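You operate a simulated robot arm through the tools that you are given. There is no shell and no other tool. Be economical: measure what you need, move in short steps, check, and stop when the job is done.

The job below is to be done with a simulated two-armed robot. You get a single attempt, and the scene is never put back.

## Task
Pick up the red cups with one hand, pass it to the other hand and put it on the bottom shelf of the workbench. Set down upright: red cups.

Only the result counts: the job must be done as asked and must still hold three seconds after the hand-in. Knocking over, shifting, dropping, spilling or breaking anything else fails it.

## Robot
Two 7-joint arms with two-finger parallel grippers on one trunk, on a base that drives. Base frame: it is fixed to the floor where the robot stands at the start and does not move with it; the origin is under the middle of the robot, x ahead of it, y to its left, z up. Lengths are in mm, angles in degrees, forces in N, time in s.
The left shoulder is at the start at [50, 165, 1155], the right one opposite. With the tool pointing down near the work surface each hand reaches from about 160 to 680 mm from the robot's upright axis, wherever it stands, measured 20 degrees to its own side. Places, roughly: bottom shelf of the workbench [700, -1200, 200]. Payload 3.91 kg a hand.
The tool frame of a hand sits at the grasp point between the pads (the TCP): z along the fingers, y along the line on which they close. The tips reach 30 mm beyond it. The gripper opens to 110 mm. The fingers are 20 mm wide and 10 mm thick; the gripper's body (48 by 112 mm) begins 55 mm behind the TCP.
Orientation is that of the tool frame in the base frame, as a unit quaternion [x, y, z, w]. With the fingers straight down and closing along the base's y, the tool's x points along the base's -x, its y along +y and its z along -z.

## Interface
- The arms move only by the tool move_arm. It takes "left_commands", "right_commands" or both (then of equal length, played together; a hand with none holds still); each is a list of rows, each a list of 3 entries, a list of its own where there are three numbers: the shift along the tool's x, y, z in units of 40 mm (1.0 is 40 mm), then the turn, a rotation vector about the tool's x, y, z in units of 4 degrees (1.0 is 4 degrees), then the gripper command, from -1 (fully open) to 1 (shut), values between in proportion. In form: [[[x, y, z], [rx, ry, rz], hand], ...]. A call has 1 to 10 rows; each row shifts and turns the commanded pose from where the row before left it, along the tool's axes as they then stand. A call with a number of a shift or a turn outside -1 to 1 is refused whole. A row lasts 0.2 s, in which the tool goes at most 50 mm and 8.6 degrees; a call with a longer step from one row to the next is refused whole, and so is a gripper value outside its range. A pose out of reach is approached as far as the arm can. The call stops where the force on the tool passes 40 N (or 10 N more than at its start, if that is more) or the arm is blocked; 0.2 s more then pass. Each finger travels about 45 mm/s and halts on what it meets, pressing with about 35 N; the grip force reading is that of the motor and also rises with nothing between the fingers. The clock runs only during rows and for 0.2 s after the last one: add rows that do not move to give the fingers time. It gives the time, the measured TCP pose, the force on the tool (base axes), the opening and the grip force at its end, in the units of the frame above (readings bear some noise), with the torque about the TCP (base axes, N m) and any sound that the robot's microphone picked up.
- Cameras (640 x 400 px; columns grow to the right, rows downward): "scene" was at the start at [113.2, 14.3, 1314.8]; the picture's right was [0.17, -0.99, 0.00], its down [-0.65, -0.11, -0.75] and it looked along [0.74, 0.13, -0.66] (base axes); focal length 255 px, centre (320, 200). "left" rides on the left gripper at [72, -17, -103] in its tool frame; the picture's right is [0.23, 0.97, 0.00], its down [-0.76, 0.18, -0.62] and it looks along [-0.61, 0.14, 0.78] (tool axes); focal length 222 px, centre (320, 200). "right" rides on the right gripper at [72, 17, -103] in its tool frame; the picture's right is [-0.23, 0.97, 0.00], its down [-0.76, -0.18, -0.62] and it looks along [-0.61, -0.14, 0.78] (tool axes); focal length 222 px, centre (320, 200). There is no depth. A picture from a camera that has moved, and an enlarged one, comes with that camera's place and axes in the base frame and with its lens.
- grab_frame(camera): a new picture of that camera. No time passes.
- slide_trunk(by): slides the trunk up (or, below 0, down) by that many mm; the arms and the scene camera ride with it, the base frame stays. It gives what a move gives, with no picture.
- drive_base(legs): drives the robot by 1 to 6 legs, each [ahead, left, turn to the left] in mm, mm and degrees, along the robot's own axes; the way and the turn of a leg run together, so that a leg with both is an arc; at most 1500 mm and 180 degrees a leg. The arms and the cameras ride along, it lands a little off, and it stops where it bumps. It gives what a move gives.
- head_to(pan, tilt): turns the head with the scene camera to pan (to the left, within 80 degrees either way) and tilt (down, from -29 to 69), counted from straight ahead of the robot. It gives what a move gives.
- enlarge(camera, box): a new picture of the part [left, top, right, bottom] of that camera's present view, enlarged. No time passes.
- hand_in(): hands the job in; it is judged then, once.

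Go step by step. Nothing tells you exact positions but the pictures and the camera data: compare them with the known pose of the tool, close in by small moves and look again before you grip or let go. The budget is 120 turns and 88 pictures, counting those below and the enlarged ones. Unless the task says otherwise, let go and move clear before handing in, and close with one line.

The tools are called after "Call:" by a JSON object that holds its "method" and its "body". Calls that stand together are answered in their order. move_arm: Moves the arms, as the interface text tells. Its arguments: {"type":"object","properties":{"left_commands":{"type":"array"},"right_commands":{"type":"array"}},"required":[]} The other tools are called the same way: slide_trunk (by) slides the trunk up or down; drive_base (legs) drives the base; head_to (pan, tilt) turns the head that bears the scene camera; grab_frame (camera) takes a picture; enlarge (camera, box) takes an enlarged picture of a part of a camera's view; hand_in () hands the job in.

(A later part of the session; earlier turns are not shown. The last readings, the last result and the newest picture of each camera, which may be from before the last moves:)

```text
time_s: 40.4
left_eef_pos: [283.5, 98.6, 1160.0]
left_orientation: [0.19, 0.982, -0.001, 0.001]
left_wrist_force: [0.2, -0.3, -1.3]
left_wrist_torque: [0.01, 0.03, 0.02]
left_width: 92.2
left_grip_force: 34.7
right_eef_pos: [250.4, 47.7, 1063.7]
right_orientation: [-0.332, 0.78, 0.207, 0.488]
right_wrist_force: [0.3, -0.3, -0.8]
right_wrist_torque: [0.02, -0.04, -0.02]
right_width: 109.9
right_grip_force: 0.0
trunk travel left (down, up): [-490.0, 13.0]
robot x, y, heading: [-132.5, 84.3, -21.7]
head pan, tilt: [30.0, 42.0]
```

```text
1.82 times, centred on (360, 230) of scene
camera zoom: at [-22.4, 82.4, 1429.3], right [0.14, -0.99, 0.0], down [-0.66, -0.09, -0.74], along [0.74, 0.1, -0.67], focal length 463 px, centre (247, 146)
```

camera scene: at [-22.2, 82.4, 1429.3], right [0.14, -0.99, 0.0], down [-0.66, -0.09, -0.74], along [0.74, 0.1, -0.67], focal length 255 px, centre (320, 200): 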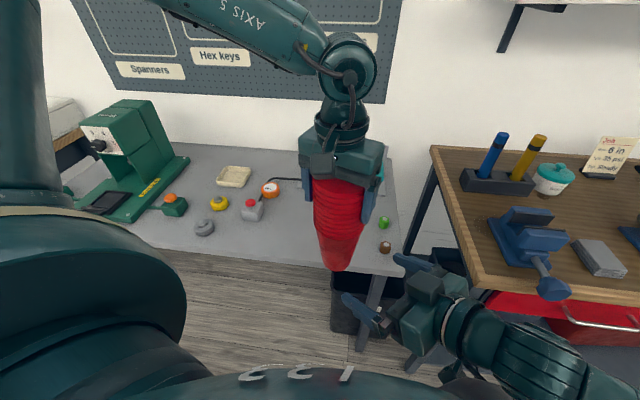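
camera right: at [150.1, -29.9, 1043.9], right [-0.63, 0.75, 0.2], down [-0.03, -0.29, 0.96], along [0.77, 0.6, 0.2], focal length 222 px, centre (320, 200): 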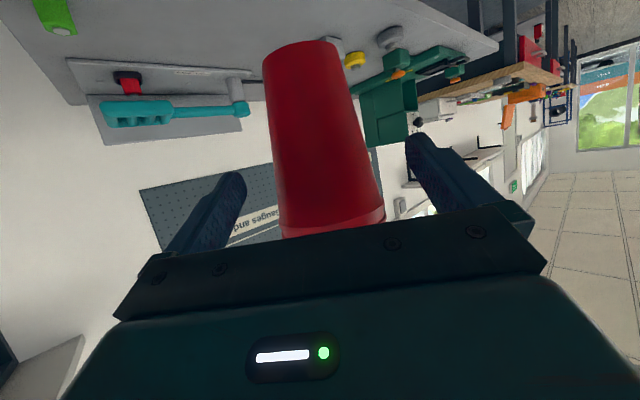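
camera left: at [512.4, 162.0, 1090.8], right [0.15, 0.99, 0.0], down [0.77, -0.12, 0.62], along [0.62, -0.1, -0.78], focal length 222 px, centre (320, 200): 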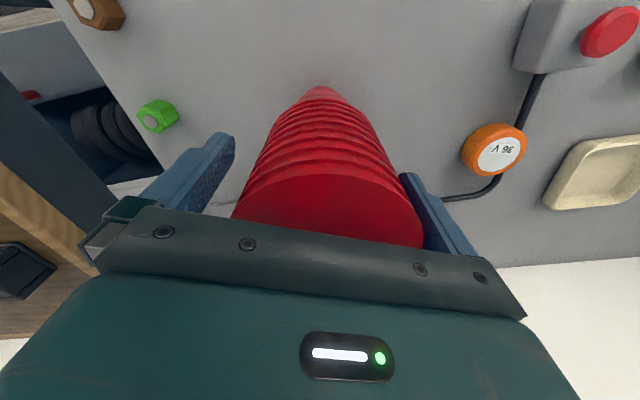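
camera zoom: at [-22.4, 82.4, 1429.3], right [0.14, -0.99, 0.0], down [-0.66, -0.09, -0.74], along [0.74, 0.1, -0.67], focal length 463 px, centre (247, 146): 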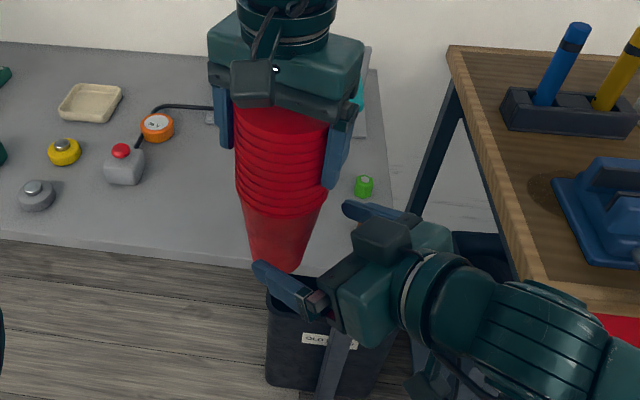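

The cups are now almost centred between the right fingers, about 50 mm ahead. I advance to the grasp point with a small nudge and check.

Call:
{"method": "move_arm", "body": {"right_commands": [[[-0.27, -0.06, 0.56], [0, 0, 0], -1], [[-0.27, -0.06, 0.56], [0, 0, 0], -1], [[0, 0, 0], [0, 0, 0], -1]]}}

Call:
{"method": "grab_frame", "body": {"camera": "right"}}

Call:
{"method": "enlarge", "body": {"camera": "scene", "box": [240, 120, 480, 340]}}

```text
time_s: 41.0
left_eef_pos: [289.8, 103.9, 1159.2]
left_orientation: [0.185, 0.983, 0.008, 0.005]
left_wrist_force: [3.8, 4.3, -0.7]
left_wrist_torque: [0.1, -0.1, 0.09]
left_width: 92.2
left_grip_force: 34.6
right_eef_pos: [287.0, 80.1, 1061.1]
right_orientation: [-0.331, 0.781, 0.207, 0.487]
right_wrist_force: [-3.9, -4.4, -0.8]
right_wrist_torque: [0.27, -0.32, -0.01]
right_width: 110.2
right_grip_force: 0.1
trunk travel left (down, up): [-490.0, 13.0]
robot x, y, heading: [-134.4, 83.4, -21.8]
head pan, tilt: [30.0, 42.0]
stopped in row 3 (left hand): the force on the tool passed its limit at 47 N (the readings are from after the stop); the commanded pose is now the measured one
```

```text
58 pictures are left
camera right: at [185.9, 0.8, 1043.2], right [-0.63, 0.75, 0.2], down [-0.03, -0.28, 0.96], along [0.78, 0.6, 0.2], focal length 222 px, centre (320, 200)
```

right: 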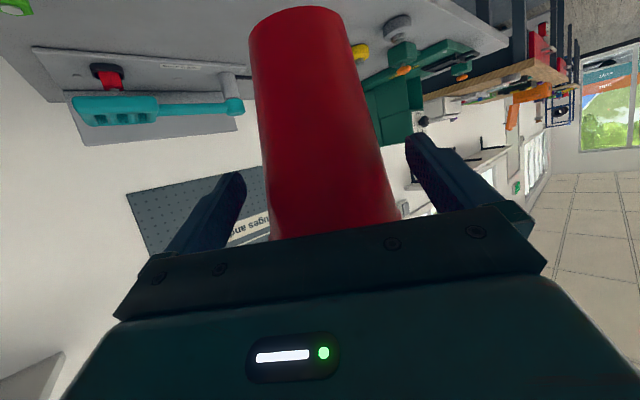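

```text
1.82 times, centred on (360, 230) of scene
camera zoom: at [-22.1, 82.7, 1429.2], right [0.14, -0.99, 0.0], down [-0.66, -0.09, -0.74], along [0.74, 0.1, -0.67], focal length 463 px, centre (247, 146)
```

zoom: 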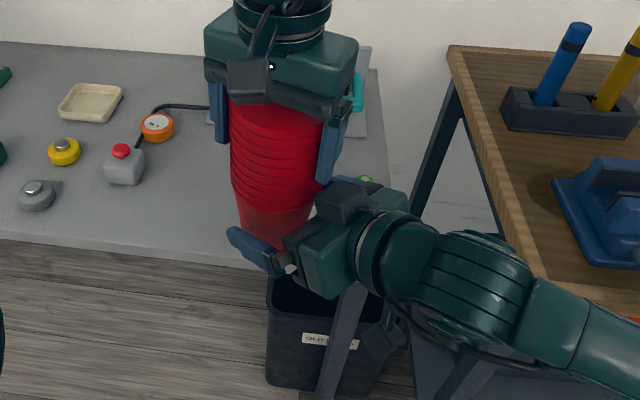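

Something on the right gripper's top touched the left fingers or rims and pushed the left hand slightly. I back off a little, go 25 mm lower, and check before closing in again.

Call:
{"method": "move_arm", "body": {"right_commands": [[[0.15, 0, -0.3], [0, 0, 0], -1], [[0.28, 0, 0.137], [0, 0, 0], -1], [[0.28, 0, 0.137], [0, 0, 0], -1], [[0, 0, 0], [0, 0, 0], -1]]}}

Call:
{"method": "grab_frame", "body": {"camera": "right"}}

Call:
{"method": "enlarge", "body": {"camera": "scene", "box": [240, 120, 480, 340]}}

Call:
{"method": "grab_frame", "body": {"camera": "left"}}

```text
time_s: 42.0
left_eef_pos: [290.5, 103.1, 1158.9]
left_orientation: [0.186, 0.982, 0.007, 0.004]
left_wrist_force: [0.0, 0.8, -1.1]
left_wrist_torque: [-0.05, 0.0, 0.0]
left_width: 92.2
left_grip_force: 35.3
right_eef_pos: [276.1, 69.6, 1037.4]
right_orientation: [-0.331, 0.782, 0.207, 0.487]
right_wrist_force: [-0.4, -0.1, -0.4]
right_wrist_torque: [0.02, 0.0, 0.0]
right_width: 110.2
right_grip_force: 0.1
trunk travel left (down, up): [-490.0, 13.0]
robot x, y, heading: [-132.5, 81.7, -21.9]
head pan, tilt: [30.0, 42.0]
```

```text
56 pictures are left
camera right: at [177.1, -8.3, 1018.1], right [-0.63, 0.75, 0.2], down [-0.03, -0.28, 0.96], along [0.78, 0.6, 0.2], focal length 222 px, centre (320, 200)
```

right: 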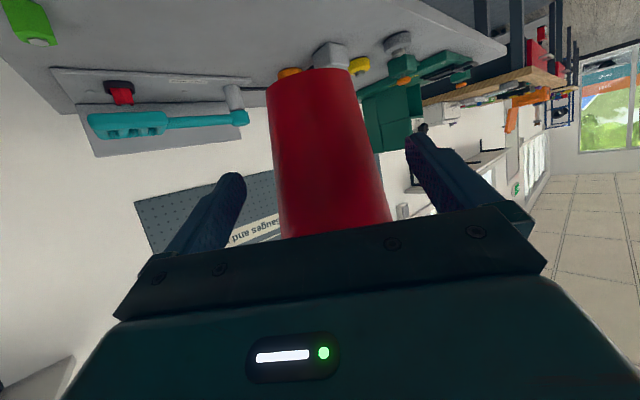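

```text
1.82 times, centred on (360, 230) of scene
camera zoom: at [-22.1, 82.8, 1429.2], right [0.14, -0.99, 0.0], down [-0.66, -0.09, -0.74], along [0.74, 0.1, -0.67], focal length 463 px, centre (247, 146)
```

zoom: 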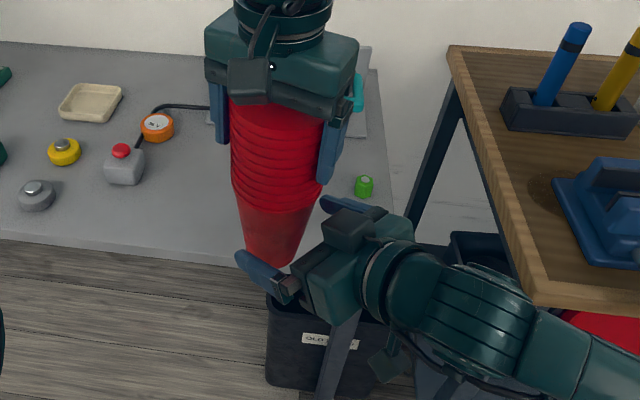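

```text
54 pictures are left
camera left: at [215.5, 112.2, 1261.9], right [0.14, 0.99, 0.01], down [0.77, -0.12, 0.63], along [0.63, -0.08, -0.78], focal length 222 px, centre (320, 200)
```

left: 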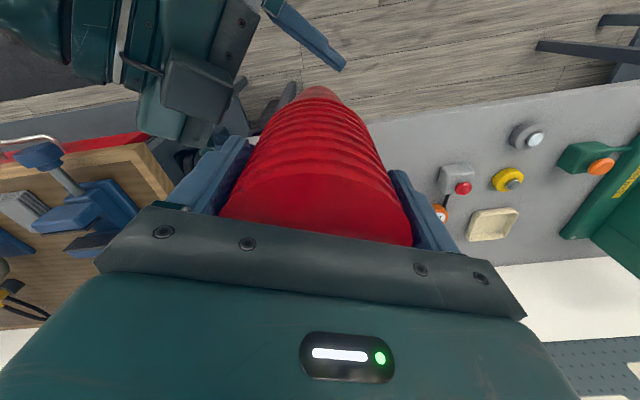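

The black block on top of the right gripper would run into the left finger above it. I turn the left hand about the cups' axis to move its fingers out of the way.

Call:
{"method": "move_arm", "body": {"left_commands": [[[0, 0, 0], [0, 0, -1], 1], [[0, 0, 0], [0, 0, -1], 1], [[0, 0, 0], [0, 0, -1], 1], [[0, 0, 0], [0, 0, -1], 1], [[0, 0, 0], [0, 0, -1], 1], [[0, 0, 0], [0, 0, -1], 1], [[0, 0, 0], [0, 0, -1], 1], [[0, 0, 0], [0, 0, -1], 1], [[0, 0, 0], [0, 0, -1], 1], [[0, 0, 0], [0, 0, 0], 1]]}}

Call:
{"method": "grab_frame", "body": {"camera": "right"}}

Call:
{"method": "enlarge", "body": {"camera": "scene", "box": [240, 120, 480, 340]}}

```text
time_s: 44.2
left_eef_pos: [290.3, 101.5, 1159.6]
left_orientation: [-0.128, 0.992, 0.006, 0.007]
left_wrist_force: [0.1, -0.7, 0.2]
left_wrist_torque: [0.0, -0.01, 0.01]
left_width: 0.0
left_grip_force: 34.9
right_eef_pos: [276.3, 70.4, 1037.2]
right_orientation: [-0.331, 0.781, 0.207, 0.487]
right_wrist_force: [-0.1, 0.4, -0.2]
right_wrist_torque: [-0.02, -0.01, 0.0]
right_width: 110.0
right_grip_force: 0.1
trunk travel left (down, up): [-490.0, 13.0]
robot x, y, heading: [-135.8, 79.1, -22.1]
head pan, tilt: [30.0, 42.0]
```

```text
53 pictures are left
camera right: at [177.0, -8.3, 1018.4], right [-0.63, 0.75, 0.2], down [-0.03, -0.28, 0.96], along [0.78, 0.6, 0.2], focal length 222 px, centre (320, 200)
```

right: 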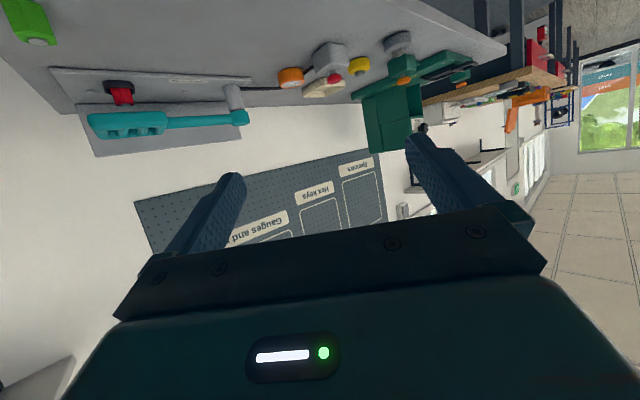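

```text
1.82 times, centred on (360, 230) of scene
camera zoom: at [-22.2, 82.7, 1429.3], right [0.14, -0.99, 0.0], down [-0.66, -0.09, -0.74], along [0.74, 0.1, -0.67], focal length 463 px, centre (247, 146)
```

zoom: 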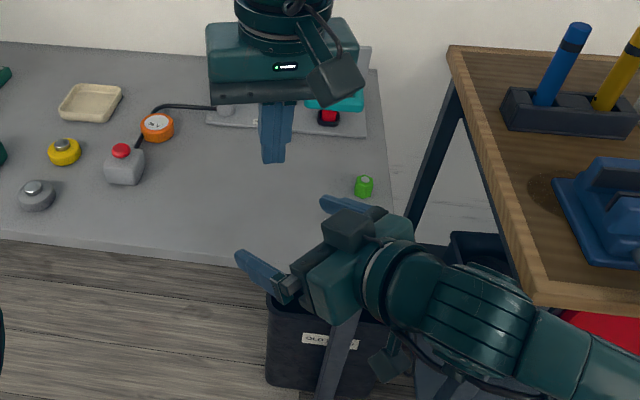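

The cups slipped out of the left grip during that turn and fell. I must find where they landed.

Call:
{"method": "grab_frame", "body": {"camera": "scene"}}

Call:
{"method": "grab_frame", "body": {"camera": "left"}}

Call:
{"method": "head_to", "body": {"pan": 30, "tilt": 69}}

Call:
{"method": "grab_frame", "body": {"camera": "scene"}}

```text
51 pictures are left
camera scene: at [-22.2, 82.7, 1429.3], right [0.14, -0.99, 0.0], down [-0.66, -0.09, -0.74], along [0.74, 0.1, -0.67], focal length 255 px, centre (320, 200)
```

scene: 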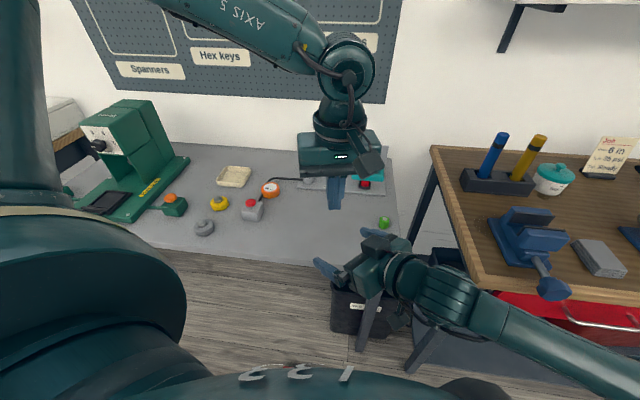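

```text
50 pictures are left
camera left: at [223.5, 66.6, 1261.3], right [-0.47, 0.88, 0.01], down [0.68, 0.36, 0.64], along [0.56, 0.3, -0.77], focal length 222 px, centre (320, 200)
```

left: 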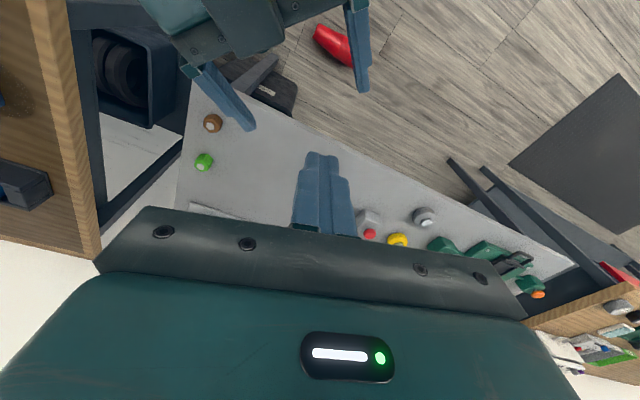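

```text
time_s: 45.2
left_eef_pos: [290.2, 103.0, 1159.9]
left_orientation: [-0.127, 0.992, 0.005, 0.006]
left_wrist_force: [-0.7, -0.2, 0.4]
left_wrist_torque: [0.02, -0.02, -0.01]
left_width: 0.1
left_grip_force: 35.4
right_eef_pos: [276.3, 67.9, 1037.6]
right_orientation: [-0.331, 0.781, 0.207, 0.487]
right_wrist_force: [-0.1, 0.6, -0.6]
right_wrist_torque: [-0.03, 0.01, 0.02]
right_width: 110.1
right_grip_force: 0.0
trunk travel left (down, up): [-490.0, 13.0]
robot x, y, heading: [-133.0, 82.8, -21.6]
head pan, tilt: [30.0, 68.8]
```

```text
49 pictures are left
camera scene: at [-49.6, 78.8, 1396.1], right [0.14, -0.99, 0.0], down [-0.92, -0.13, -0.36], along [0.36, 0.05, -0.93], focal length 255 px, centre (320, 200)
```

scene: 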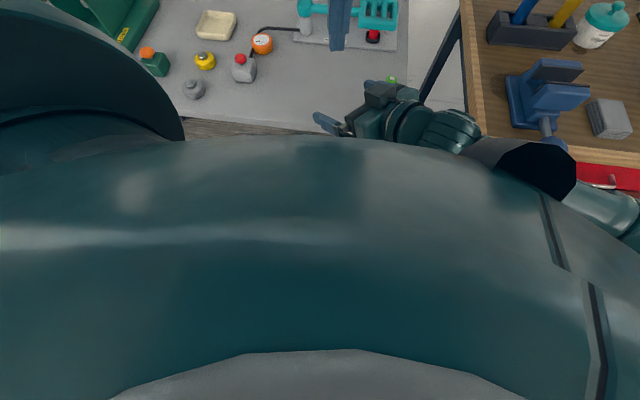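

The cups are lying on the floor at about [277, 190], in front of the base. I withdraw the right hand so the left camera can see them clearly, and look for their orientation.

Call:
{"method": "move_arm", "body": {"right_commands": [[[0.39, 0, -0.8], [0, 0, 0], -1], [[0.39, 0, -0.8], [0, 0, 0], -1], [[0.39, -0.3, -0.8], [0, 0, 0], -1], [[0.39, -0.3, -0.8], [0, 0, 0], -1], [[0, -0.6, 0], [0, 0, 0], -1], [[0, 0, 0], [0, 0, 0], -1]]}}

Call:
{"method": "enlarge", "body": {"camera": "left", "box": [220, 0, 460, 150]}}

```text
time_s: 46.6
left_eef_pos: [290.2, 102.9, 1159.4]
left_orientation: [-0.127, 0.992, 0.005, 0.008]
left_wrist_force: [-1.1, 0.5, -0.8]
left_wrist_torque: [-0.02, 0.04, 0.01]
left_width: 0.0
left_grip_force: 35.0
right_eef_pos: [210.8, -66.5, 1038.3]
right_orientation: [-0.332, 0.781, 0.207, 0.486]
right_wrist_force: [0.2, -0.7, -0.9]
right_wrist_torque: [-0.04, 0.01, -0.01]
right_width: 110.1
right_grip_force: 0.1
trunk travel left (down, up): [-490.0, 13.0]
robot x, y, heading: [-132.7, 84.3, -22.0]
head pan, tilt: [30.0, 68.8]
```

```text
2.67 times, centred on (340, 75) of left
camera zoom: at [223.0, 66.7, 1261.5], right [-0.47, 0.89, 0.01], down [0.68, 0.36, 0.64], along [0.56, 0.3, -0.77], focal length 592 px, centre (267, 533)
```

zoom: 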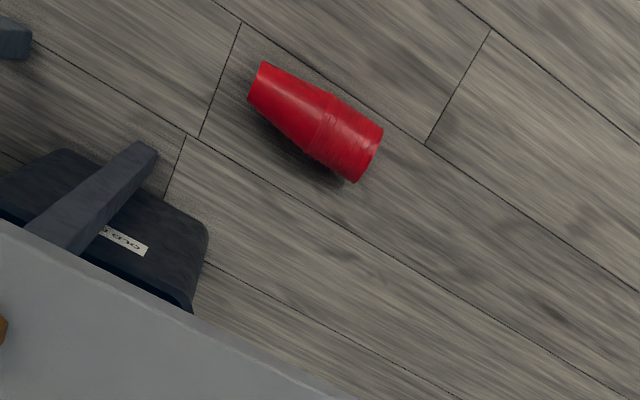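

The cups lie along base Y at x≈271, with the base end at y≈79 and the rims toward y≈297. I turn the robot left so the right hand can take them with its camera side toward the cup base. That way, pitching the hand up later stands the cups upright.

Call:
{"method": "drive_base", "body": {"legs": [[0, 0, 52], [27, 67, 0]]}}

Call:
{"method": "move_arm", "body": {"right_commands": [[[0, 0, 0], [0, 1, 0], -1], [[0, 0, 0], [0, 1, 0], -1], [[0, 0, 0], [0, 1, 0], -1], [[0, 0, 0], [0, 1, 0], -1], [[0, 0, 0], [0, 1, 0], -1], [[0, 0, 0], [0, 1, 0], -1], [[0, 0, 0], [0, 1, 0], -1], [[0, 0, 0], [0, 1, 0], -1]], "left_commands": [[[0, 0.5, 0], [0, 0, 1], -1], [[0, 0.5, 0], [0, 0, 1], -1], [[0, 0.5, 0], [0, 0, 1], -1], [[0, 0.5, 0], [0, 0, 1], -1], [[0, 0, 0], [0, 0, 1], -1], [[0, 0, 0], [0, 0, 1], -1], [[0, 0, 0], [0, 0, 1], -1], [[0, 0, 0], [0, 0, 1], -1]]}}

Call:
{"method": "move_arm", "body": {"right_commands": [[[0, 0, 0], [0, 1, 0], -1], [[0, 0, 0], [0, 1, 0], -1], [[0, 0, 0], [0, 1, 0], -1], [[0, 0, 0], [0, 1, 0], -1], [[0, 0, 0], [0, 1, 0], -1], [[0, 0, 0], [0, 1, 0], -1], [[0, 0, 0], [0, 1, 0], -1], [[0, 0, 0], [0, 1, 0], -1]]}}

```text
time_s: 50.1
left_eef_pos: [101.7, 499.6, 1159.0]
left_orientation: [-0.549, 0.836, 0.007, 0.003]
left_wrist_force: [-0.1, -0.2, -0.1]
left_wrist_torque: [-0.01, 0.01, 0.04]
left_width: 0.1
left_grip_force: 35.0
right_eef_pos: [186.0, 334.1, 1038.3]
right_orientation: [0.641, -0.557, -0.399, -0.346]
right_wrist_force: [0.2, 0.6, -0.2]
right_wrist_torque: [0.01, -0.01, -0.05]
right_width: 109.9
right_grip_force: 0.1
trunk travel left (down, up): [-490.0, 13.0]
robot x, y, heading: [-141.9, 151.4, 30.0]
head pan, tilt: [30.0, 68.8]
```

```text
time_s: 52.0
left_eef_pos: [32.9, 538.2, 1160.8]
left_orientation: [-0.297, 0.955, 0.009, 0.001]
left_wrist_force: [0.2, -0.2, -1.0]
left_wrist_torque: [0.05, 0.02, -0.02]
left_width: 110.0
left_grip_force: 0.0
right_eef_pos: [185.9, 333.0, 1037.7]
right_orientation: [0.726, -0.631, -0.206, -0.179]
right_wrist_force: [-0.5, 0.5, -0.4]
right_wrist_torque: [-0.01, -0.01, -0.03]
right_width: 110.1
right_grip_force: 0.1
trunk travel left (down, up): [-490.0, 13.0]
robot x, y, heading: [-142.5, 151.0, 30.1]
head pan, tilt: [30.0, 68.8]
```

```text
time_s: 53.8
left_eef_pos: [31.0, 538.6, 1160.5]
left_orientation: [-0.297, 0.955, 0.008, 0.001]
left_wrist_force: [0.7, 1.3, 0.5]
left_wrist_torque: [-0.03, 0.0, -0.01]
left_width: 110.3
left_grip_force: 0.0
right_eef_pos: [184.7, 333.3, 1038.8]
right_orientation: [0.754, -0.656, 0.001, 0.001]
right_wrist_force: [-0.1, 0.1, 0.4]
right_wrist_torque: [0.01, 0.03, 0.03]
right_width: 109.8
right_grip_force: 0.0
trunk travel left (down, up): [-490.0, 13.0]
robot x, y, heading: [-143.1, 153.1, 30.1]
head pan, tilt: [30.0, 68.8]
```

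The right hand points straight down, yawed as wanted. I lower the trunk and look at the cups with the right camera.

Call:
{"method": "slide_trunk", "body": {"by": -470}}

Call:
{"method": "grab_frame", "body": {"camera": "right"}}

Call:
{"method": "head_to", "body": {"pan": -25, "tilt": 50}}

Call:
{"method": "grab_frame", "body": {"camera": "scene"}}

```text
refused: -470 is not a number from -400 to 400
```

```text
47 pictures are left
camera right: at [178.8, 259.6, 1141.9], right [-1.0, 0.09, 0.0], down [0.07, 0.78, 0.62], along [0.06, 0.62, -0.79], focal length 222 px, centre (320, 200)
```

right: 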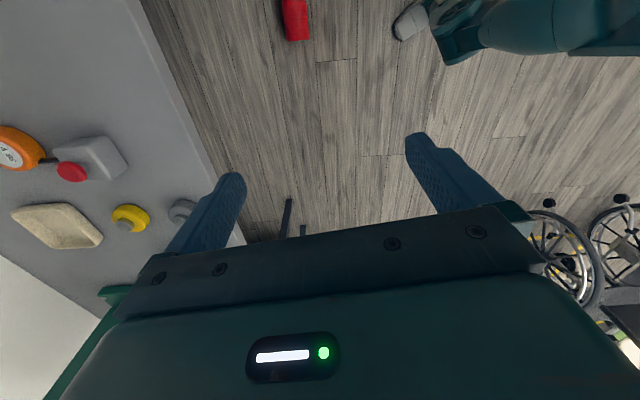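

```text
time_s: 55.0
left_eef_pos: [31.9, 538.8, 1160.4]
left_orientation: [-0.297, 0.955, 0.008, 0.001]
left_wrist_force: [0.8, -0.7, 0.3]
left_wrist_torque: [0.0, 0.01, -0.02]
left_width: 109.9
left_grip_force: 0.1
right_eef_pos: [186.0, 332.3, 1038.9]
right_orientation: [0.755, -0.656, 0.001, 0.002]
right_wrist_force: [0.5, 0.2, -0.3]
right_wrist_torque: [0.0, -0.03, 0.01]
right_width: 109.9
right_grip_force: 0.0
trunk travel left (down, up): [-490.0, 13.0]
robot x, y, heading: [-145.0, 151.6, 29.9]
head pan, tilt: [-25.0, 50.0]
```

```text
46 pictures are left
camera scene: at [-40.0, 174.0, 1418.0], right [0.09, -1.0, 0.0], down [-0.76, -0.07, -0.64], along [0.64, 0.06, -0.77], focal length 255 px, centre (320, 200)
```

scene: 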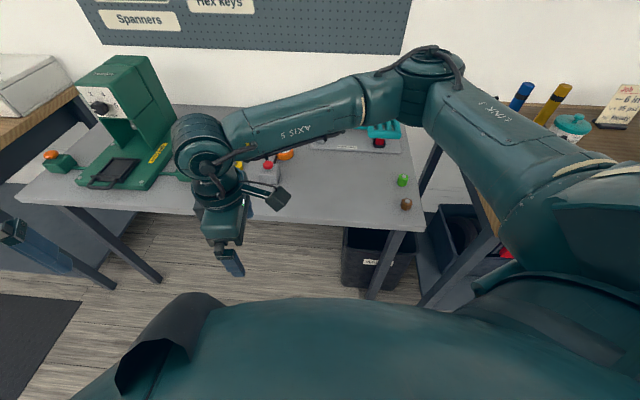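

The right elbow currently reaches close to the table edge, so lowering the trunk now could hit it. I first extend the right hand downward to draw the elbow in, then check.

Call:
{"method": "move_arm", "body": {"right_commands": [[[0, 0, 0.95], [0, 0, 0], -1], [[0, 0, 0.95], [0, 0, 0], -1], [[0, 0, 0.95], [0, 0, 0], -1], [[0, 0, 0.95], [0, 0, 0], -1], [[0, 0, 0.95], [0, 0, 0], -1], [[0, 0, 0.95], [0, 0, 0], -1], [[0, 0, 0.95], [0, 0, 0], -1], [[0, 0, 0.95], [0, 0, 0], -1], [[0, 0, 0], [0, 0, 0], -1]]}}

Call:
{"method": "grab_frame", "body": {"camera": "scene"}}

```text
time_s: 57.0
left_eef_pos: [32.4, 537.7, 1160.8]
left_orientation: [-0.297, 0.955, 0.008, 0.001]
left_wrist_force: [0.3, 0.2, -0.8]
left_wrist_torque: [-0.01, 0.0, 0.01]
left_width: 110.0
left_grip_force: 0.2
right_eef_pos: [185.8, 332.9, 734.3]
right_orientation: [0.755, -0.656, 0.001, 0.001]
right_wrist_force: [0.2, 0.4, -0.9]
right_wrist_torque: [-0.03, -0.02, -0.01]
right_width: 110.0
right_grip_force: 0.1
trunk travel left (down, up): [-490.0, 13.0]
robot x, y, heading: [-142.3, 152.0, 29.8]
head pan, tilt: [-25.0, 50.0]
```

```text
45 pictures are left
camera scene: at [-40.0, 173.8, 1418.0], right [0.09, -1.0, 0.0], down [-0.76, -0.07, -0.64], along [0.64, 0.06, -0.77], focal length 255 px, centre (320, 200)
```

scene: 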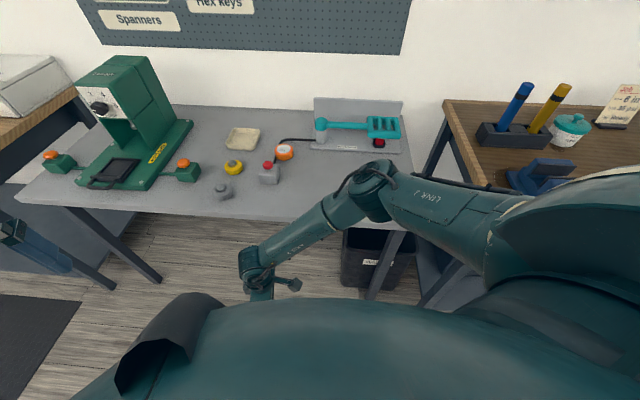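

The elbow is near x 270 with only about 50 mm to the table edge. I back the robot off by 120 mm, then lower the trunk.

Call:
{"method": "drive_base", "body": {"legs": [[-104, 60, 0]]}}

Call:
{"method": "slide_trunk", "body": {"by": -250}}

Call:
{"method": "grab_frame", "body": {"camera": "scene"}}

Call:
{"method": "grab_frame", "body": {"camera": "right"}}

```text
time_s: 58.2
left_eef_pos: [-90.3, 537.9, 1160.4]
left_orientation: [-0.297, 0.955, 0.009, 0.001]
left_wrist_force: [0.2, -0.1, 0.1]
left_wrist_torque: [-0.04, -0.02, -0.01]
left_width: 110.1
left_grip_force: 0.0
right_eef_pos: [64.5, 331.9, 735.4]
right_orientation: [0.755, -0.656, 0.002, 0.001]
right_wrist_force: [0.4, -0.5, 0.0]
right_wrist_torque: [-0.02, 0.03, 0.03]
right_width: 109.9
right_grip_force: 0.0
trunk travel left (down, up): [-490.0, 13.0]
robot x, y, heading: [-265.8, 152.9, 30.1]
head pan, tilt: [-25.0, 50.0]
```

```text
time_s: 60.8
left_eef_pos: [-88.7, 538.2, 909.8]
left_orientation: [-0.297, 0.955, 0.008, 0.001]
left_wrist_force: [0.0, -0.2, -0.3]
left_wrist_torque: [0.0, -0.02, 0.0]
left_width: 110.3
left_grip_force: 0.1
right_eef_pos: [65.0, 331.4, 485.8]
right_orientation: [0.755, -0.656, 0.001, 0.002]
right_wrist_force: [-0.1, 0.7, 0.7]
right_wrist_torque: [0.01, 0.02, 0.01]
right_width: 109.9
right_grip_force: 0.1
trunk travel left (down, up): [-240.0, 263.0]
robot x, y, heading: [-263.0, 152.6, 30.0]
head pan, tilt: [-25.0, 50.0]
```

```text
44 pictures are left
camera scene: at [-160.2, 173.5, 1168.1], right [0.09, -1.0, 0.0], down [-0.76, -0.07, -0.64], along [0.64, 0.06, -0.77], focal length 255 px, centre (320, 200)
```

scene: 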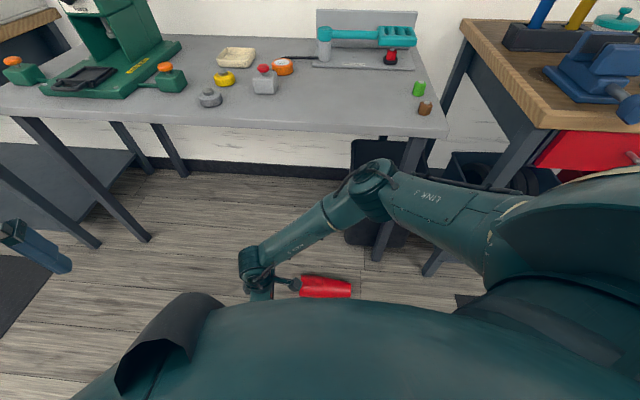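

```text
43 pictures are left
camera right: at [58.5, 258.2, 588.5], right [-1.0, 0.09, 0.0], down [0.07, 0.78, 0.62], along [0.06, 0.62, -0.78], focal length 222 px, centre (320, 200)
```

right: 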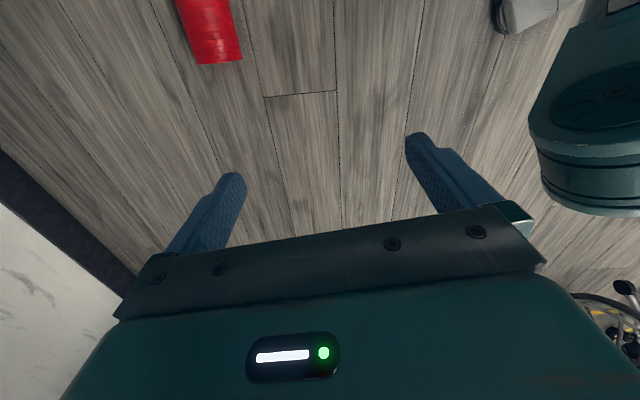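

I lower the trunk further and drive back in with the arm now below table height.

Call:
{"method": "slide_trunk", "body": {"by": -225}}

Call:
{"method": "drive_base", "body": {"legs": [[95, -55, 0]]}}

Call:
{"method": "move_arm", "body": {"right_commands": [[[0, -0.5, 0], [0, 0, 1], -1], [[0, -0.5, 0], [0, 0, 1], -1], [[0, -0.5, 0], [0, 0, 0], -1], [[0, -0.5, 0], [0, 0, 0], -1], [[0, 0, 0], [0, 0, 0], -1]]}}

Call:
{"method": "grab_frame", "body": {"camera": "right"}}

```text
time_s: 63.2
left_eef_pos: [-89.0, 537.7, 684.7]
left_orientation: [-0.297, 0.955, 0.009, 0.001]
left_wrist_force: [-0.4, -0.8, -0.1]
left_wrist_torque: [-0.01, -0.01, 0.0]
left_width: 110.0
left_grip_force: 0.1
right_eef_pos: [66.3, 331.8, 260.4]
right_orientation: [0.755, -0.655, 0.001, 0.001]
right_wrist_force: [0.5, -0.2, 0.0]
right_wrist_torque: [0.01, 0.0, 0.02]
right_width: 109.9
right_grip_force: 0.1
trunk travel left (down, up): [-15.0, 488.0]
robot x, y, heading: [-264.7, 150.5, 30.1]
head pan, tilt: [-25.0, 50.0]
```

```text
time_s: 64.4
left_eef_pos: [19.4, 537.7, 684.8]
left_orientation: [-0.298, 0.955, 0.008, 0.001]
left_wrist_force: [0.2, 0.1, -0.3]
left_wrist_torque: [0.0, 0.03, 0.0]
left_width: 110.1
left_grip_force: 0.1
right_eef_pos: [175.0, 331.8, 259.3]
right_orientation: [0.755, -0.656, 0.001, 0.001]
right_wrist_force: [-0.1, 0.2, 0.3]
right_wrist_torque: [-0.03, 0.01, 0.01]
right_width: 110.0
right_grip_force: 0.1
trunk travel left (down, up): [-15.0, 488.0]
robot x, y, heading: [-151.4, 155.4, 30.0]
head pan, tilt: [-25.0, 50.0]
```

```text
time_s: 65.6
left_eef_pos: [20.1, 537.1, 684.5]
left_orientation: [-0.298, 0.955, 0.009, 0.001]
left_wrist_force: [0.5, 0.0, 0.7]
left_wrist_torque: [-0.03, -0.05, 0.0]
left_width: 109.9
left_grip_force: 0.1
right_eef_pos: [235.7, 335.9, 259.8]
right_orientation: [0.707, -0.707, 0.001, 0.001]
right_wrist_force: [0.5, 0.3, 0.2]
right_wrist_torque: [0.02, -0.03, 0.0]
right_width: 110.1
right_grip_force: 0.1
right hand out of reach, approached as far as the arm can: row 4
trunk travel left (down, up): [-15.0, 488.0]
robot x, y, heading: [-156.5, 149.0, 30.0]
head pan, tilt: [-25.0, 50.0]
```

```text
42 pictures are left
camera right: at [218.0, 263.5, 363.4], right [-0.97, 0.23, 0.0], down [0.18, 0.76, 0.62], along [0.14, 0.6, -0.78], focal length 222 px, centre (320, 200)
```

right: 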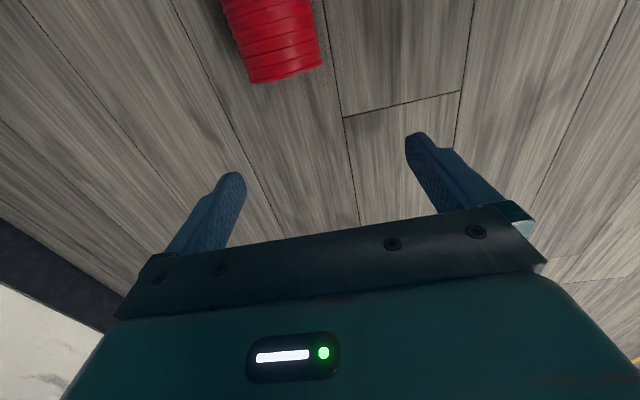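

Call:
{"method": "move_arm", "body": {"right_commands": [[[0.89, -0.283, 0], [0, 0, 0], -1], [[0.89, -0.283, 0], [0, 0, 0], -1], [[0.89, -0.283, 0], [0, 0, 0], -1], [[0, 0, 0.9], [0, 0, 0], -1], [[0, 0, 0], [0, 0, 0], -1]]}}

Call:
{"method": "grab_frame", "body": {"camera": "right"}}

```text
time_s: 66.8
left_eef_pos: [20.2, 538.7, 683.5]
left_orientation: [-0.298, 0.955, 0.009, 0.002]
left_wrist_force: [0.3, -0.1, -0.3]
left_wrist_torque: [-0.01, -0.02, -0.02]
left_width: 110.1
left_grip_force: 0.0
right_eef_pos: [270.5, 228.6, 223.3]
right_orientation: [-0.707, 0.707, -0.001, -0.002]
right_wrist_force: [-0.3, 0.0, 0.5]
right_wrist_torque: [0.0, -0.01, 0.03]
right_width: 110.0
right_grip_force: 0.0
trunk travel left (down, up): [-15.0, 488.0]
robot x, y, heading: [-151.9, 153.1, 29.8]
head pan, tilt: [-25.0, 50.0]
```

```text
41 pictures are left
camera right: at [252.1, 157.5, 327.5], right [-0.97, 0.23, 0.0], down [0.18, 0.76, 0.62], along [0.14, 0.6, -0.78], focal length 222 px, centre (320, 200)
```

right: 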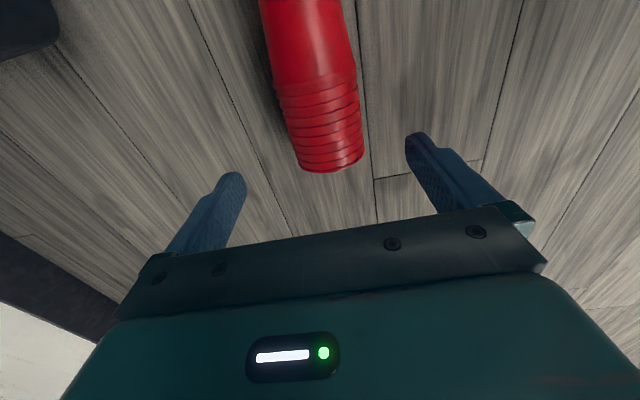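

The cups' axis is tilted about 4° from Y, and the grip point at mid-rims is about [268, 236]. I align, go down to just above them, and check.

Call:
{"method": "move_arm", "body": {"right_commands": [[[-0.18, 0.06, 0.6], [0, 0, 1], -1], [[0, 0, 0.8], [0, 0, 0], -1], [[0, 0, 0.8], [0, 0, 0], -1], [[0, 0, 0.35], [0, 0, 0], -1], [[0, 0, 0], [0, 0, 0], -1]]}}

Call:
{"method": "grab_frame", "body": {"camera": "right"}}

```text
time_s: 68.0
left_eef_pos: [19.2, 538.2, 684.9]
left_orientation: [-0.297, 0.955, 0.009, 0.001]
left_wrist_force: [-0.8, 0.0, 0.3]
left_wrist_torque: [0.01, 0.0, -0.01]
left_width: 110.1
left_grip_force: 0.0
right_eef_pos: [266.1, 235.8, 200.8]
right_orientation: [-0.682, 0.731, -0.001, -0.001]
right_wrist_force: [0.0, 0.0, 0.0]
right_wrist_torque: [0.02, 0.01, -0.01]
right_width: 110.0
right_grip_force: 0.1
right hand out of reach, approached as far as the arm can: row 2, 3, 4
trunk travel left (down, up): [-15.0, 488.0]
robot x, y, heading: [-149.8, 150.7, 30.0]
head pan, tilt: [-25.0, 50.0]
```

```text
40 pictures are left
camera right: at [244.2, 165.7, 304.0], right [-0.96, 0.29, 0.0], down [0.23, 0.75, 0.62], along [0.18, 0.59, -0.78], focal length 222 px, centre (320, 200)
```

right: 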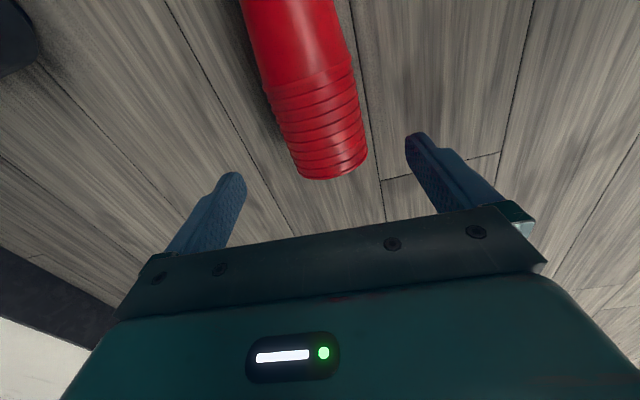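

The hand can't reach lower from this stance, so the robot must stand nearer. I drive 90 mm closer and then check the elbow and the cups.

Call:
{"method": "drive_base", "body": {"legs": [[78, -45, 0]]}}

Call:
{"method": "move_arm", "body": {"right_commands": [[[0, 0.75, 0], [0, 0, 0], -1], [[0, 0.75, 0], [0, 0, 0], -1], [[0, 0.75, 0], [0, 0, 0], -1], [[0, 0, 0.75], [0, 0, 0], -1], [[0, 0, 0.75], [0, 0, 0], -1], [[0, 0, 0.6], [0, 0, 0], -1], [[0, 0, 0], [0, 0, 0], -1]]}}

Call:
{"method": "grab_frame", "body": {"camera": "right"}}

Call:
{"method": "grab_frame", "body": {"camera": "scene"}}

```text
time_s: 69.2
left_eef_pos: [106.5, 537.5, 684.8]
left_orientation: [-0.298, 0.955, 0.009, 0.002]
left_wrist_force: [-0.4, 0.1, 0.2]
left_wrist_torque: [0.0, 0.01, -0.01]
left_width: 109.8
left_grip_force: 0.0
right_eef_pos: [353.9, 236.4, 200.2]
right_orientation: [-0.682, 0.731, -0.002, -0.002]
right_wrist_force: [0.3, -0.2, 0.3]
right_wrist_torque: [0.01, -0.01, -0.03]
right_width: 110.2
right_grip_force: 0.0
trunk travel left (down, up): [-15.0, 488.0]
robot x, y, heading: [-68.5, 151.8, 30.1]
head pan, tilt: [-25.0, 50.0]
stopped in leg 1: the robot was blocked; the commanded pose is now the measured one
```

```text
time_s: 70.0
left_eef_pos: [106.3, 539.6, 683.6]
left_orientation: [-0.297, 0.955, 0.008, 0.001]
left_wrist_force: [0.2, 0.2, 0.1]
left_wrist_torque: [-0.02, 0.0, 0.0]
left_width: 109.9
left_grip_force: 0.1
right_eef_pos: [276.9, 262.5, 201.4]
right_orientation: [-0.672, 0.74, 0.009, 0.018]
right_wrist_force: [7.5, 51.9, -29.0]
right_wrist_torque: [-3.22, -1.49, -3.51]
right_width: 108.9
right_grip_force: 0.0
trunk travel left (down, up): [-15.0, 488.0]
robot x, y, heading: [-66.5, 151.2, 30.1]
head pan, tilt: [-25.0, 50.0]
stopped in row 4 (right hand): the force on the tool passed its limit at 60 N (the readings are from after the stop); the commanded pose is now the measured one
```

```text
39 pictures are left
camera right: at [250.5, 188.1, 303.2], right [-0.95, 0.32, 0.0], down [0.24, 0.72, 0.65], along [0.21, 0.62, -0.76], focal length 222 px, centre (320, 200)
```

right: 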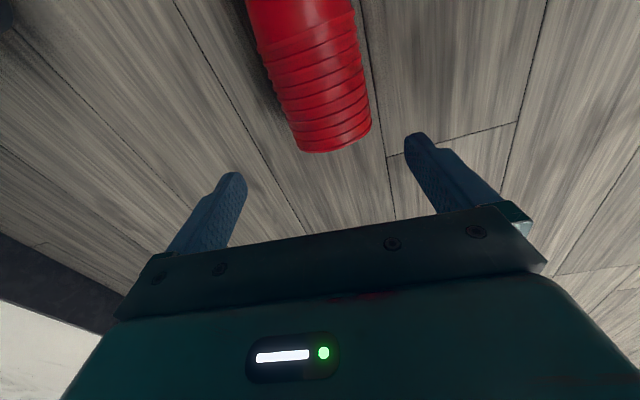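

```text
38 pictures are left
camera scene: at [36.0, 174.1, 942.2], right [0.09, -1.0, 0.0], down [-0.76, -0.07, -0.64], along [0.64, 0.06, -0.77], focal length 255 px, centre (320, 200)
```

scene: 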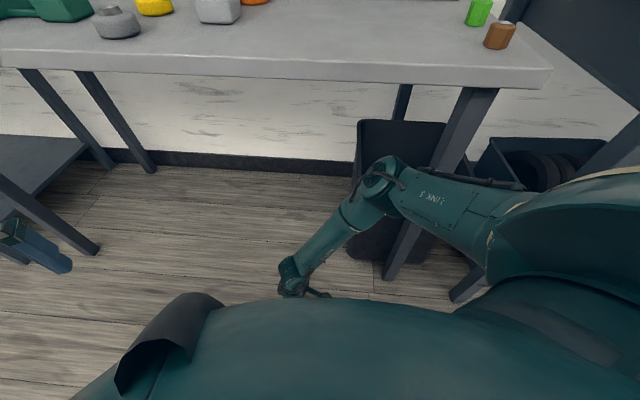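

The base or arm is now too close: the hand touched the robot's own front. I lift the hand, back off and turn to a stance where the right wrist is less twisted.

Call:
{"method": "move_arm", "body": {"right_commands": [[[0, -0.6, -0.5], [0, 0, 0], -1], [[0, -0.6, -0.8], [0, 0, 0], -1], [[0, 0, -0.8], [0, 0, -1], -1], [[0, 0, 0], [0, 0, 0], -1]]}}

Call:
{"method": "drive_base", "body": {"legs": [[-100, 0, 0], [-20, -61, 0], [0, 0, 15]]}}

```text
time_s: 71.0
left_eef_pos: [105.7, 537.5, 684.0]
left_orientation: [-0.298, 0.955, 0.009, 0.0]
left_wrist_force: [0.0, 0.1, 0.3]
left_wrist_torque: [0.0, -0.01, 0.0]
left_width: 109.9
left_grip_force: 0.0
right_eef_pos: [320.6, 246.6, 285.6]
right_orientation: [-0.703, 0.712, 0.001, 0.011]
right_wrist_force: [0.3, 0.5, 0.8]
right_wrist_torque: [0.0, 0.0, -0.02]
right_width: 109.9
right_grip_force: 0.1
trunk travel left (down, up): [-15.0, 488.0]
robot x, y, heading: [-70.5, 150.7, 29.8]
head pan, tilt: [-25.0, 50.0]
```

```text
time_s: 73.9
left_eef_pos: [-72.7, 457.4, 684.7]
left_orientation: [-0.42, 0.908, 0.008, 0.0]
left_wrist_force: [0.0, 0.3, 0.3]
left_wrist_torque: [0.0, 0.02, -0.01]
left_width: 109.9
left_grip_force: 0.2
right_eef_pos: [209.5, 230.5, 285.0]
right_orientation: [0.789, -0.614, -0.003, -0.012]
right_wrist_force: [-0.1, 0.0, 0.7]
right_wrist_torque: [0.0, 0.02, 0.03]
right_width: 110.2
right_grip_force: 0.0
trunk travel left (down, up): [-15.0, 488.0]
robot x, y, heading: [-144.1, 36.6, 45.0]
head pan, tilt: [-25.0, 50.0]
```

Call:
{"method": "move_arm", "body": {"right_commands": [[[0, 0, 0], [0, 0, 1], -1], [[0, 0, 0], [0, 0, 1], -1], [[0, 0, 0], [0, 0, 1], -1], [[0, 0, 0], [0, 0, 1], -1], [[0, 0, 0], [0, 0, 1], -1], [[0, 0, 0], [0, 0, 1], -1], [[-0.19, -0.7, 0], [0, 0, 0], -1], [[-0.19, -0.7, 0], [0, 0, 0], -1], [[0, 0, 0.9], [0, 0, 0], -1], [[0, 0, 0.9], [0, 0, 0], -1]]}}

Call:
{"method": "move_arm", "body": {"right_commands": [[[0, 0, 0.8], [0, 0, 0], -1], [[0, 0, 0.8], [0, 0, 0], -1], [[0, 0, 0], [0, 0, 0], -1]]}}

Call:
{"method": "grab_frame", "body": {"camera": "right"}}

```text
time_s: 76.1
left_eef_pos: [-72.7, 456.9, 684.0]
left_orientation: [-0.419, 0.908, 0.009, 0.0]
left_wrist_force: [-0.3, 0.0, 0.3]
left_wrist_torque: [0.03, 0.03, 0.0]
left_width: 110.1
left_grip_force: 0.1
right_eef_pos: [268.3, 238.2, 213.8]
right_orientation: [-0.644, 0.765, 0.006, 0.011]
right_wrist_force: [-0.1, 0.1, 0.1]
right_wrist_torque: [0.02, -0.03, 0.03]
right_width: 109.8
right_grip_force: 0.0
trunk travel left (down, up): [-15.0, 488.0]
robot x, y, heading: [-139.4, 37.6, 45.1]
head pan, tilt: [-25.0, 50.0]
```

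```text
time_s: 76.9
left_eef_pos: [-72.2, 457.5, 685.0]
left_orientation: [-0.42, 0.907, 0.009, 0.0]
left_wrist_force: [0.9, 0.1, -0.1]
left_wrist_torque: [-0.01, -0.01, -0.01]
left_width: 110.2
left_grip_force: 0.1
right_eef_pos: [268.2, 240.5, 160.2]
right_orientation: [-0.644, 0.765, 0.007, 0.01]
right_wrist_force: [-0.2, 0.5, -0.4]
right_wrist_torque: [0.04, 0.0, 0.0]
right_width: 109.9
right_grip_force: 0.0
right hand out of reach, approached as far as the arm can: row 2
trunk travel left (down, up): [-15.0, 488.0]
robot x, y, heading: [-141.5, 38.7, 45.1]
head pan, tilt: [-25.0, 50.0]
```

```text
37 pictures are left
camera right: at [237.3, 170.3, 262.3], right [-0.92, 0.39, 0.0], down [0.3, 0.71, 0.64], along [0.25, 0.59, -0.77], focal length 222 px, centre (320, 200)
```

right: 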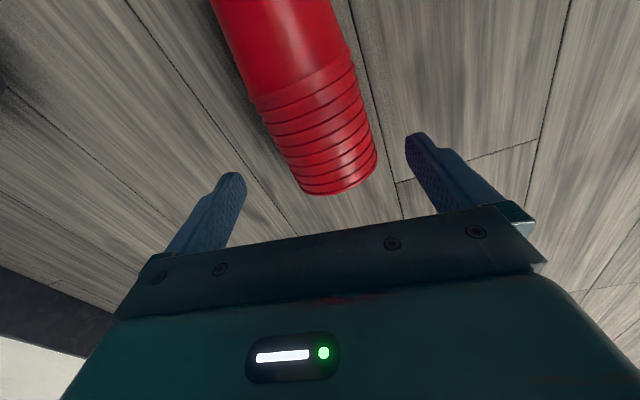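

Vertical reach to the floor needs the hand nearly under the right shoulder. I take a new stance facing +Y with the cups at the robot's front-right, beside the base.

Call:
{"method": "move_arm", "body": {"right_commands": [[[0, 0, -1], [0, 0, 0], -1], [[0, 0, -1], [0, 0, 0], -1], [[0, 0, -1], [0, 0, 0], -1], [[0, 0, 0], [0, 0, 0], -1]]}}

Call:
{"method": "drive_base", "body": {"legs": [[0, 0, 45], [-52, -59, 0]]}}

Call:
{"method": "slide_trunk", "body": {"by": -15}}

Call:
{"method": "head_to", "body": {"pan": -60, "tilt": 50}}

Call:
{"method": "grab_frame", "body": {"camera": "scene"}}

```text
time_s: 77.9
left_eef_pos: [-73.2, 456.7, 684.4]
left_orientation: [-0.419, 0.908, 0.009, -0.001]
left_wrist_force: [0.2, 0.4, -0.4]
left_wrist_torque: [0.01, 0.02, 0.04]
left_width: 109.9
left_grip_force: 0.1
right_eef_pos: [268.5, 236.3, 281.7]
right_orientation: [-0.645, 0.764, 0.005, 0.01]
right_wrist_force: [0.0, 0.1, 0.1]
right_wrist_torque: [0.0, -0.02, 0.01]
right_width: 110.0
right_grip_force: 0.1
trunk travel left (down, up): [-15.0, 488.0]
robot x, y, heading: [-140.0, 37.7, 45.2]
head pan, tilt: [-25.0, 50.0]
```

```text
time_s: 81.2
left_eef_pos: [-330.6, 331.0, 685.4]
left_orientation: [0.736, -0.677, -0.008, 0.003]
left_wrist_force: [0.5, -0.2, 0.8]
left_wrist_torque: [0.0, 0.0, 0.0]
left_width: 109.9
left_grip_force: 0.1
right_eef_pos: [65.4, 418.5, 281.0]
right_orientation: [0.888, -0.46, -0.009, -0.007]
right_wrist_force: [-1.2, 0.1, 0.2]
right_wrist_torque: [0.0, -0.05, -0.05]
right_width: 110.1
right_grip_force: 0.0
trunk travel left (down, up): [-15.0, 488.0]
robot x, y, heading: [-82.7, -12.2, 90.0]
head pan, tilt: [-25.0, 50.0]
```

```text
time_s: 81.8
left_eef_pos: [-330.8, 330.4, 670.1]
left_orientation: [0.735, -0.678, -0.008, 0.003]
left_wrist_force: [-1.0, -0.2, -1.2]
left_wrist_torque: [-0.01, -0.03, 0.01]
left_width: 110.3
left_grip_force: 0.0
right_eef_pos: [65.8, 416.9, 266.0]
right_orientation: [0.888, -0.459, -0.009, -0.009]
right_wrist_force: [0.5, -0.5, 0.1]
right_wrist_torque: [0.07, 0.02, -0.04]
right_width: 109.7
right_grip_force: 0.0
trunk travel left (down, up): [0.0, 503.0]
robot x, y, heading: [-80.7, -11.1, 90.2]
head pan, tilt: [-25.0, 50.0]
```

```text
time_s: 82.8
left_eef_pos: [-330.9, 330.9, 670.1]
left_orientation: [0.736, -0.677, -0.007, 0.003]
left_wrist_force: [0.0, -0.3, -0.4]
left_wrist_torque: [0.0, 0.02, 0.0]
left_width: 110.0
left_grip_force: 0.0
right_eef_pos: [66.9, 416.8, 266.6]
right_orientation: [0.888, -0.459, -0.008, -0.008]
right_wrist_force: [-0.7, -0.2, 0.4]
right_wrist_torque: [-0.01, -0.04, -0.01]
right_width: 110.1
right_grip_force: 0.0
trunk travel left (down, up): [0.0, 503.0]
robot x, y, heading: [-79.2, -12.6, 90.1]
head pan, tilt: [-60.0, 50.0]
```

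```text
36 pictures are left
camera scene: at [-15.5, 55.5, 928.0], right [0.5, -0.86, 0.0], down [-0.66, -0.39, -0.64], along [0.56, 0.32, -0.77], focal length 255 px, centre (320, 200)
```

scene: 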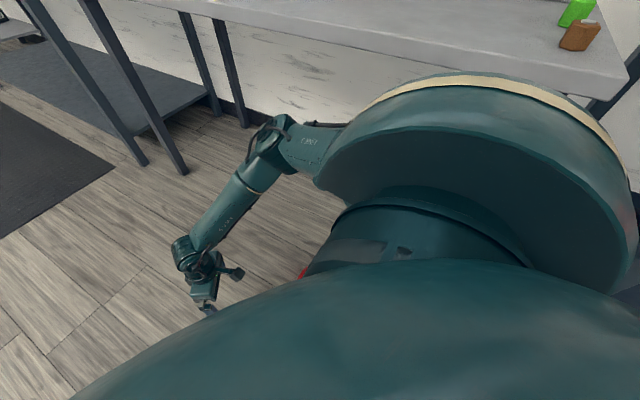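

Call:
{"method": "move_arm", "body": {"right_commands": [[[0, 0, 0], [0, 0, 1], -1], [[0, 0, 0], [0, 0, 1], -1], [[0, 0, 0], [0, 0, 1], -1], [[0, 0, 0], [0, 0, 1], -1], [[0, 0, 0], [0, 0, 1], -1], [[0, 0, 0], [0, 0, 1], -1], [[0, 0, 0], [0, 0, 1], -1], [[0, 0, 0], [0, 0, 1], -1], [[0, 0, 0], [0, 0, 1], -1], [[0, 0, 0], [0, 0, 1], -1]]}}

Call:
{"method": "move_arm", "body": {"right_commands": [[[0.589, -0.766, 0], [0, 0, 0], -1], [[0.589, -0.766, 0], [0, 0, 0], -1], [[0.589, -0.766, 0], [0, 0, 0], -1], [[0.589, -0.766, 0], [0, 0, 0], -1], [[0.589, -0.766, 0], [0, 0, 0], -1], [[0.589, -0.766, 0], [0, 0, 0], -1], [[0.589, -0.766, 0], [0, 0, 0], -1], [[0, 0, 0.9], [0, 0, 0], -1], [[0, 0, 0.9], [0, 0, 0], -1], [[0, 0, 0.9], [0, 0, 0], -1]]}}

Call:
{"method": "grab_frame", "body": {"camera": "right"}}

```text
time_s: 85.0
left_eef_pos: [-328.9, 331.4, 669.1]
left_orientation: [0.735, -0.678, -0.009, 0.004]
left_wrist_force: [0.1, 0.2, -1.0]
left_wrist_torque: [0.01, 0.0, -0.02]
left_width: 110.1
left_grip_force: 0.1
right_eef_pos: [65.1, 418.3, 265.4]
right_orientation: [-0.677, 0.736, 0.011, 0.004]
right_wrist_force: [-0.2, -0.2, -0.2]
right_wrist_torque: [0.01, -0.01, 0.0]
right_width: 110.0
right_grip_force: 0.0
trunk travel left (down, up): [0.0, 503.0]
robot x, y, heading: [-84.3, -11.6, 90.0]
head pan, tilt: [-60.0, 50.0]
```

```text
time_s: 87.2
left_eef_pos: [-330.5, 332.3, 670.4]
left_orientation: [0.735, -0.678, -0.007, 0.003]
left_wrist_force: [0.1, 0.0, -0.6]
left_wrist_torque: [-0.02, 0.01, 0.01]
left_width: 109.8
left_grip_force: 0.1
right_eef_pos: [266.7, 236.7, 151.1]
right_orientation: [-0.677, 0.736, 0.011, 0.004]
right_wrist_force: [-0.4, 0.1, -0.3]
right_wrist_torque: [0.04, 0.02, 0.0]
right_width: 109.9
right_grip_force: 0.0
trunk travel left (down, up): [0.0, 503.0]
robot x, y, heading: [-81.1, -14.6, 90.2]
head pan, tilt: [-60.0, 50.0]
```

```text
35 pictures are left
camera right: at [243.7, 164.2, 254.2], right [-0.95, 0.31, 0.02], down [0.25, 0.73, 0.64], along [0.18, 0.61, -0.77], focal length 222 px, centre (320, 200)
```

right: 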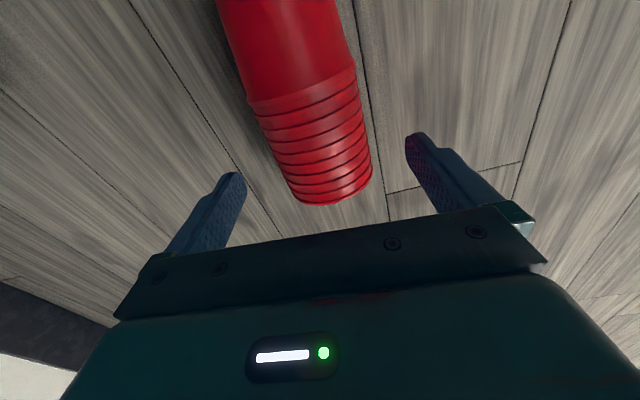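

The hand now reaches freely, and the cups are only about 5 mm and 3° off its centre. I correct and descend around the rims.

Call:
{"method": "move_arm", "body": {"right_commands": [[[0, -0.12, 0.4], [0, 0, -0.8], -1], [[0, 0, 0.7], [0, 0, 0], -1], [[0, 0, 0.7], [0, 0, 0], -1], [[0, 0, 0.7], [0, 0, 0], -1], [[0, 0, 0], [0, 0, 0], -1]]}}

Call:
{"method": "grab_frame", "body": {"camera": "right"}}

```text
time_s: 88.4
left_eef_pos: [-330.2, 332.3, 670.4]
left_orientation: [0.735, -0.678, -0.008, 0.003]
left_wrist_force: [-0.6, -0.4, 1.1]
left_wrist_torque: [0.03, 0.01, 0.05]
left_width: 110.2
left_grip_force: 0.0
right_eef_pos: [268.2, 239.0, 53.0]
right_orientation: [-0.698, 0.716, 0.012, 0.004]
right_wrist_force: [0.6, 0.3, -0.4]
right_wrist_torque: [0.0, -0.02, -0.02]
right_width: 109.9
right_grip_force: 0.0
trunk travel left (down, up): [0.0, 503.0]
robot x, y, heading: [-83.7, -10.8, 90.1]
head pan, tilt: [-60.0, 50.0]
```

```text
34 pictures are left
camera right: at [249.9, 165.4, 155.2], right [-0.97, 0.25, 0.01], down [0.2, 0.74, 0.64], along [0.15, 0.62, -0.77], focal length 222 px, centre (320, 200)
```

right: 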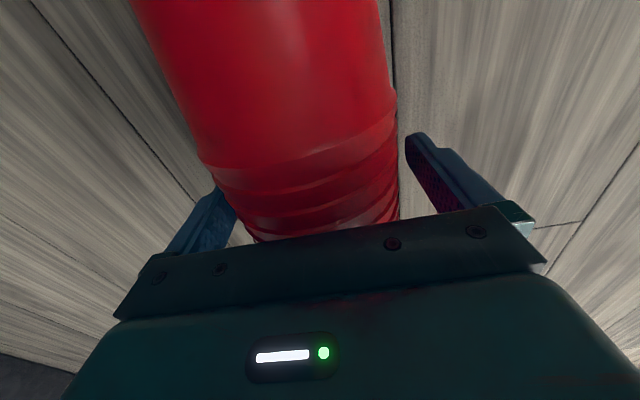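

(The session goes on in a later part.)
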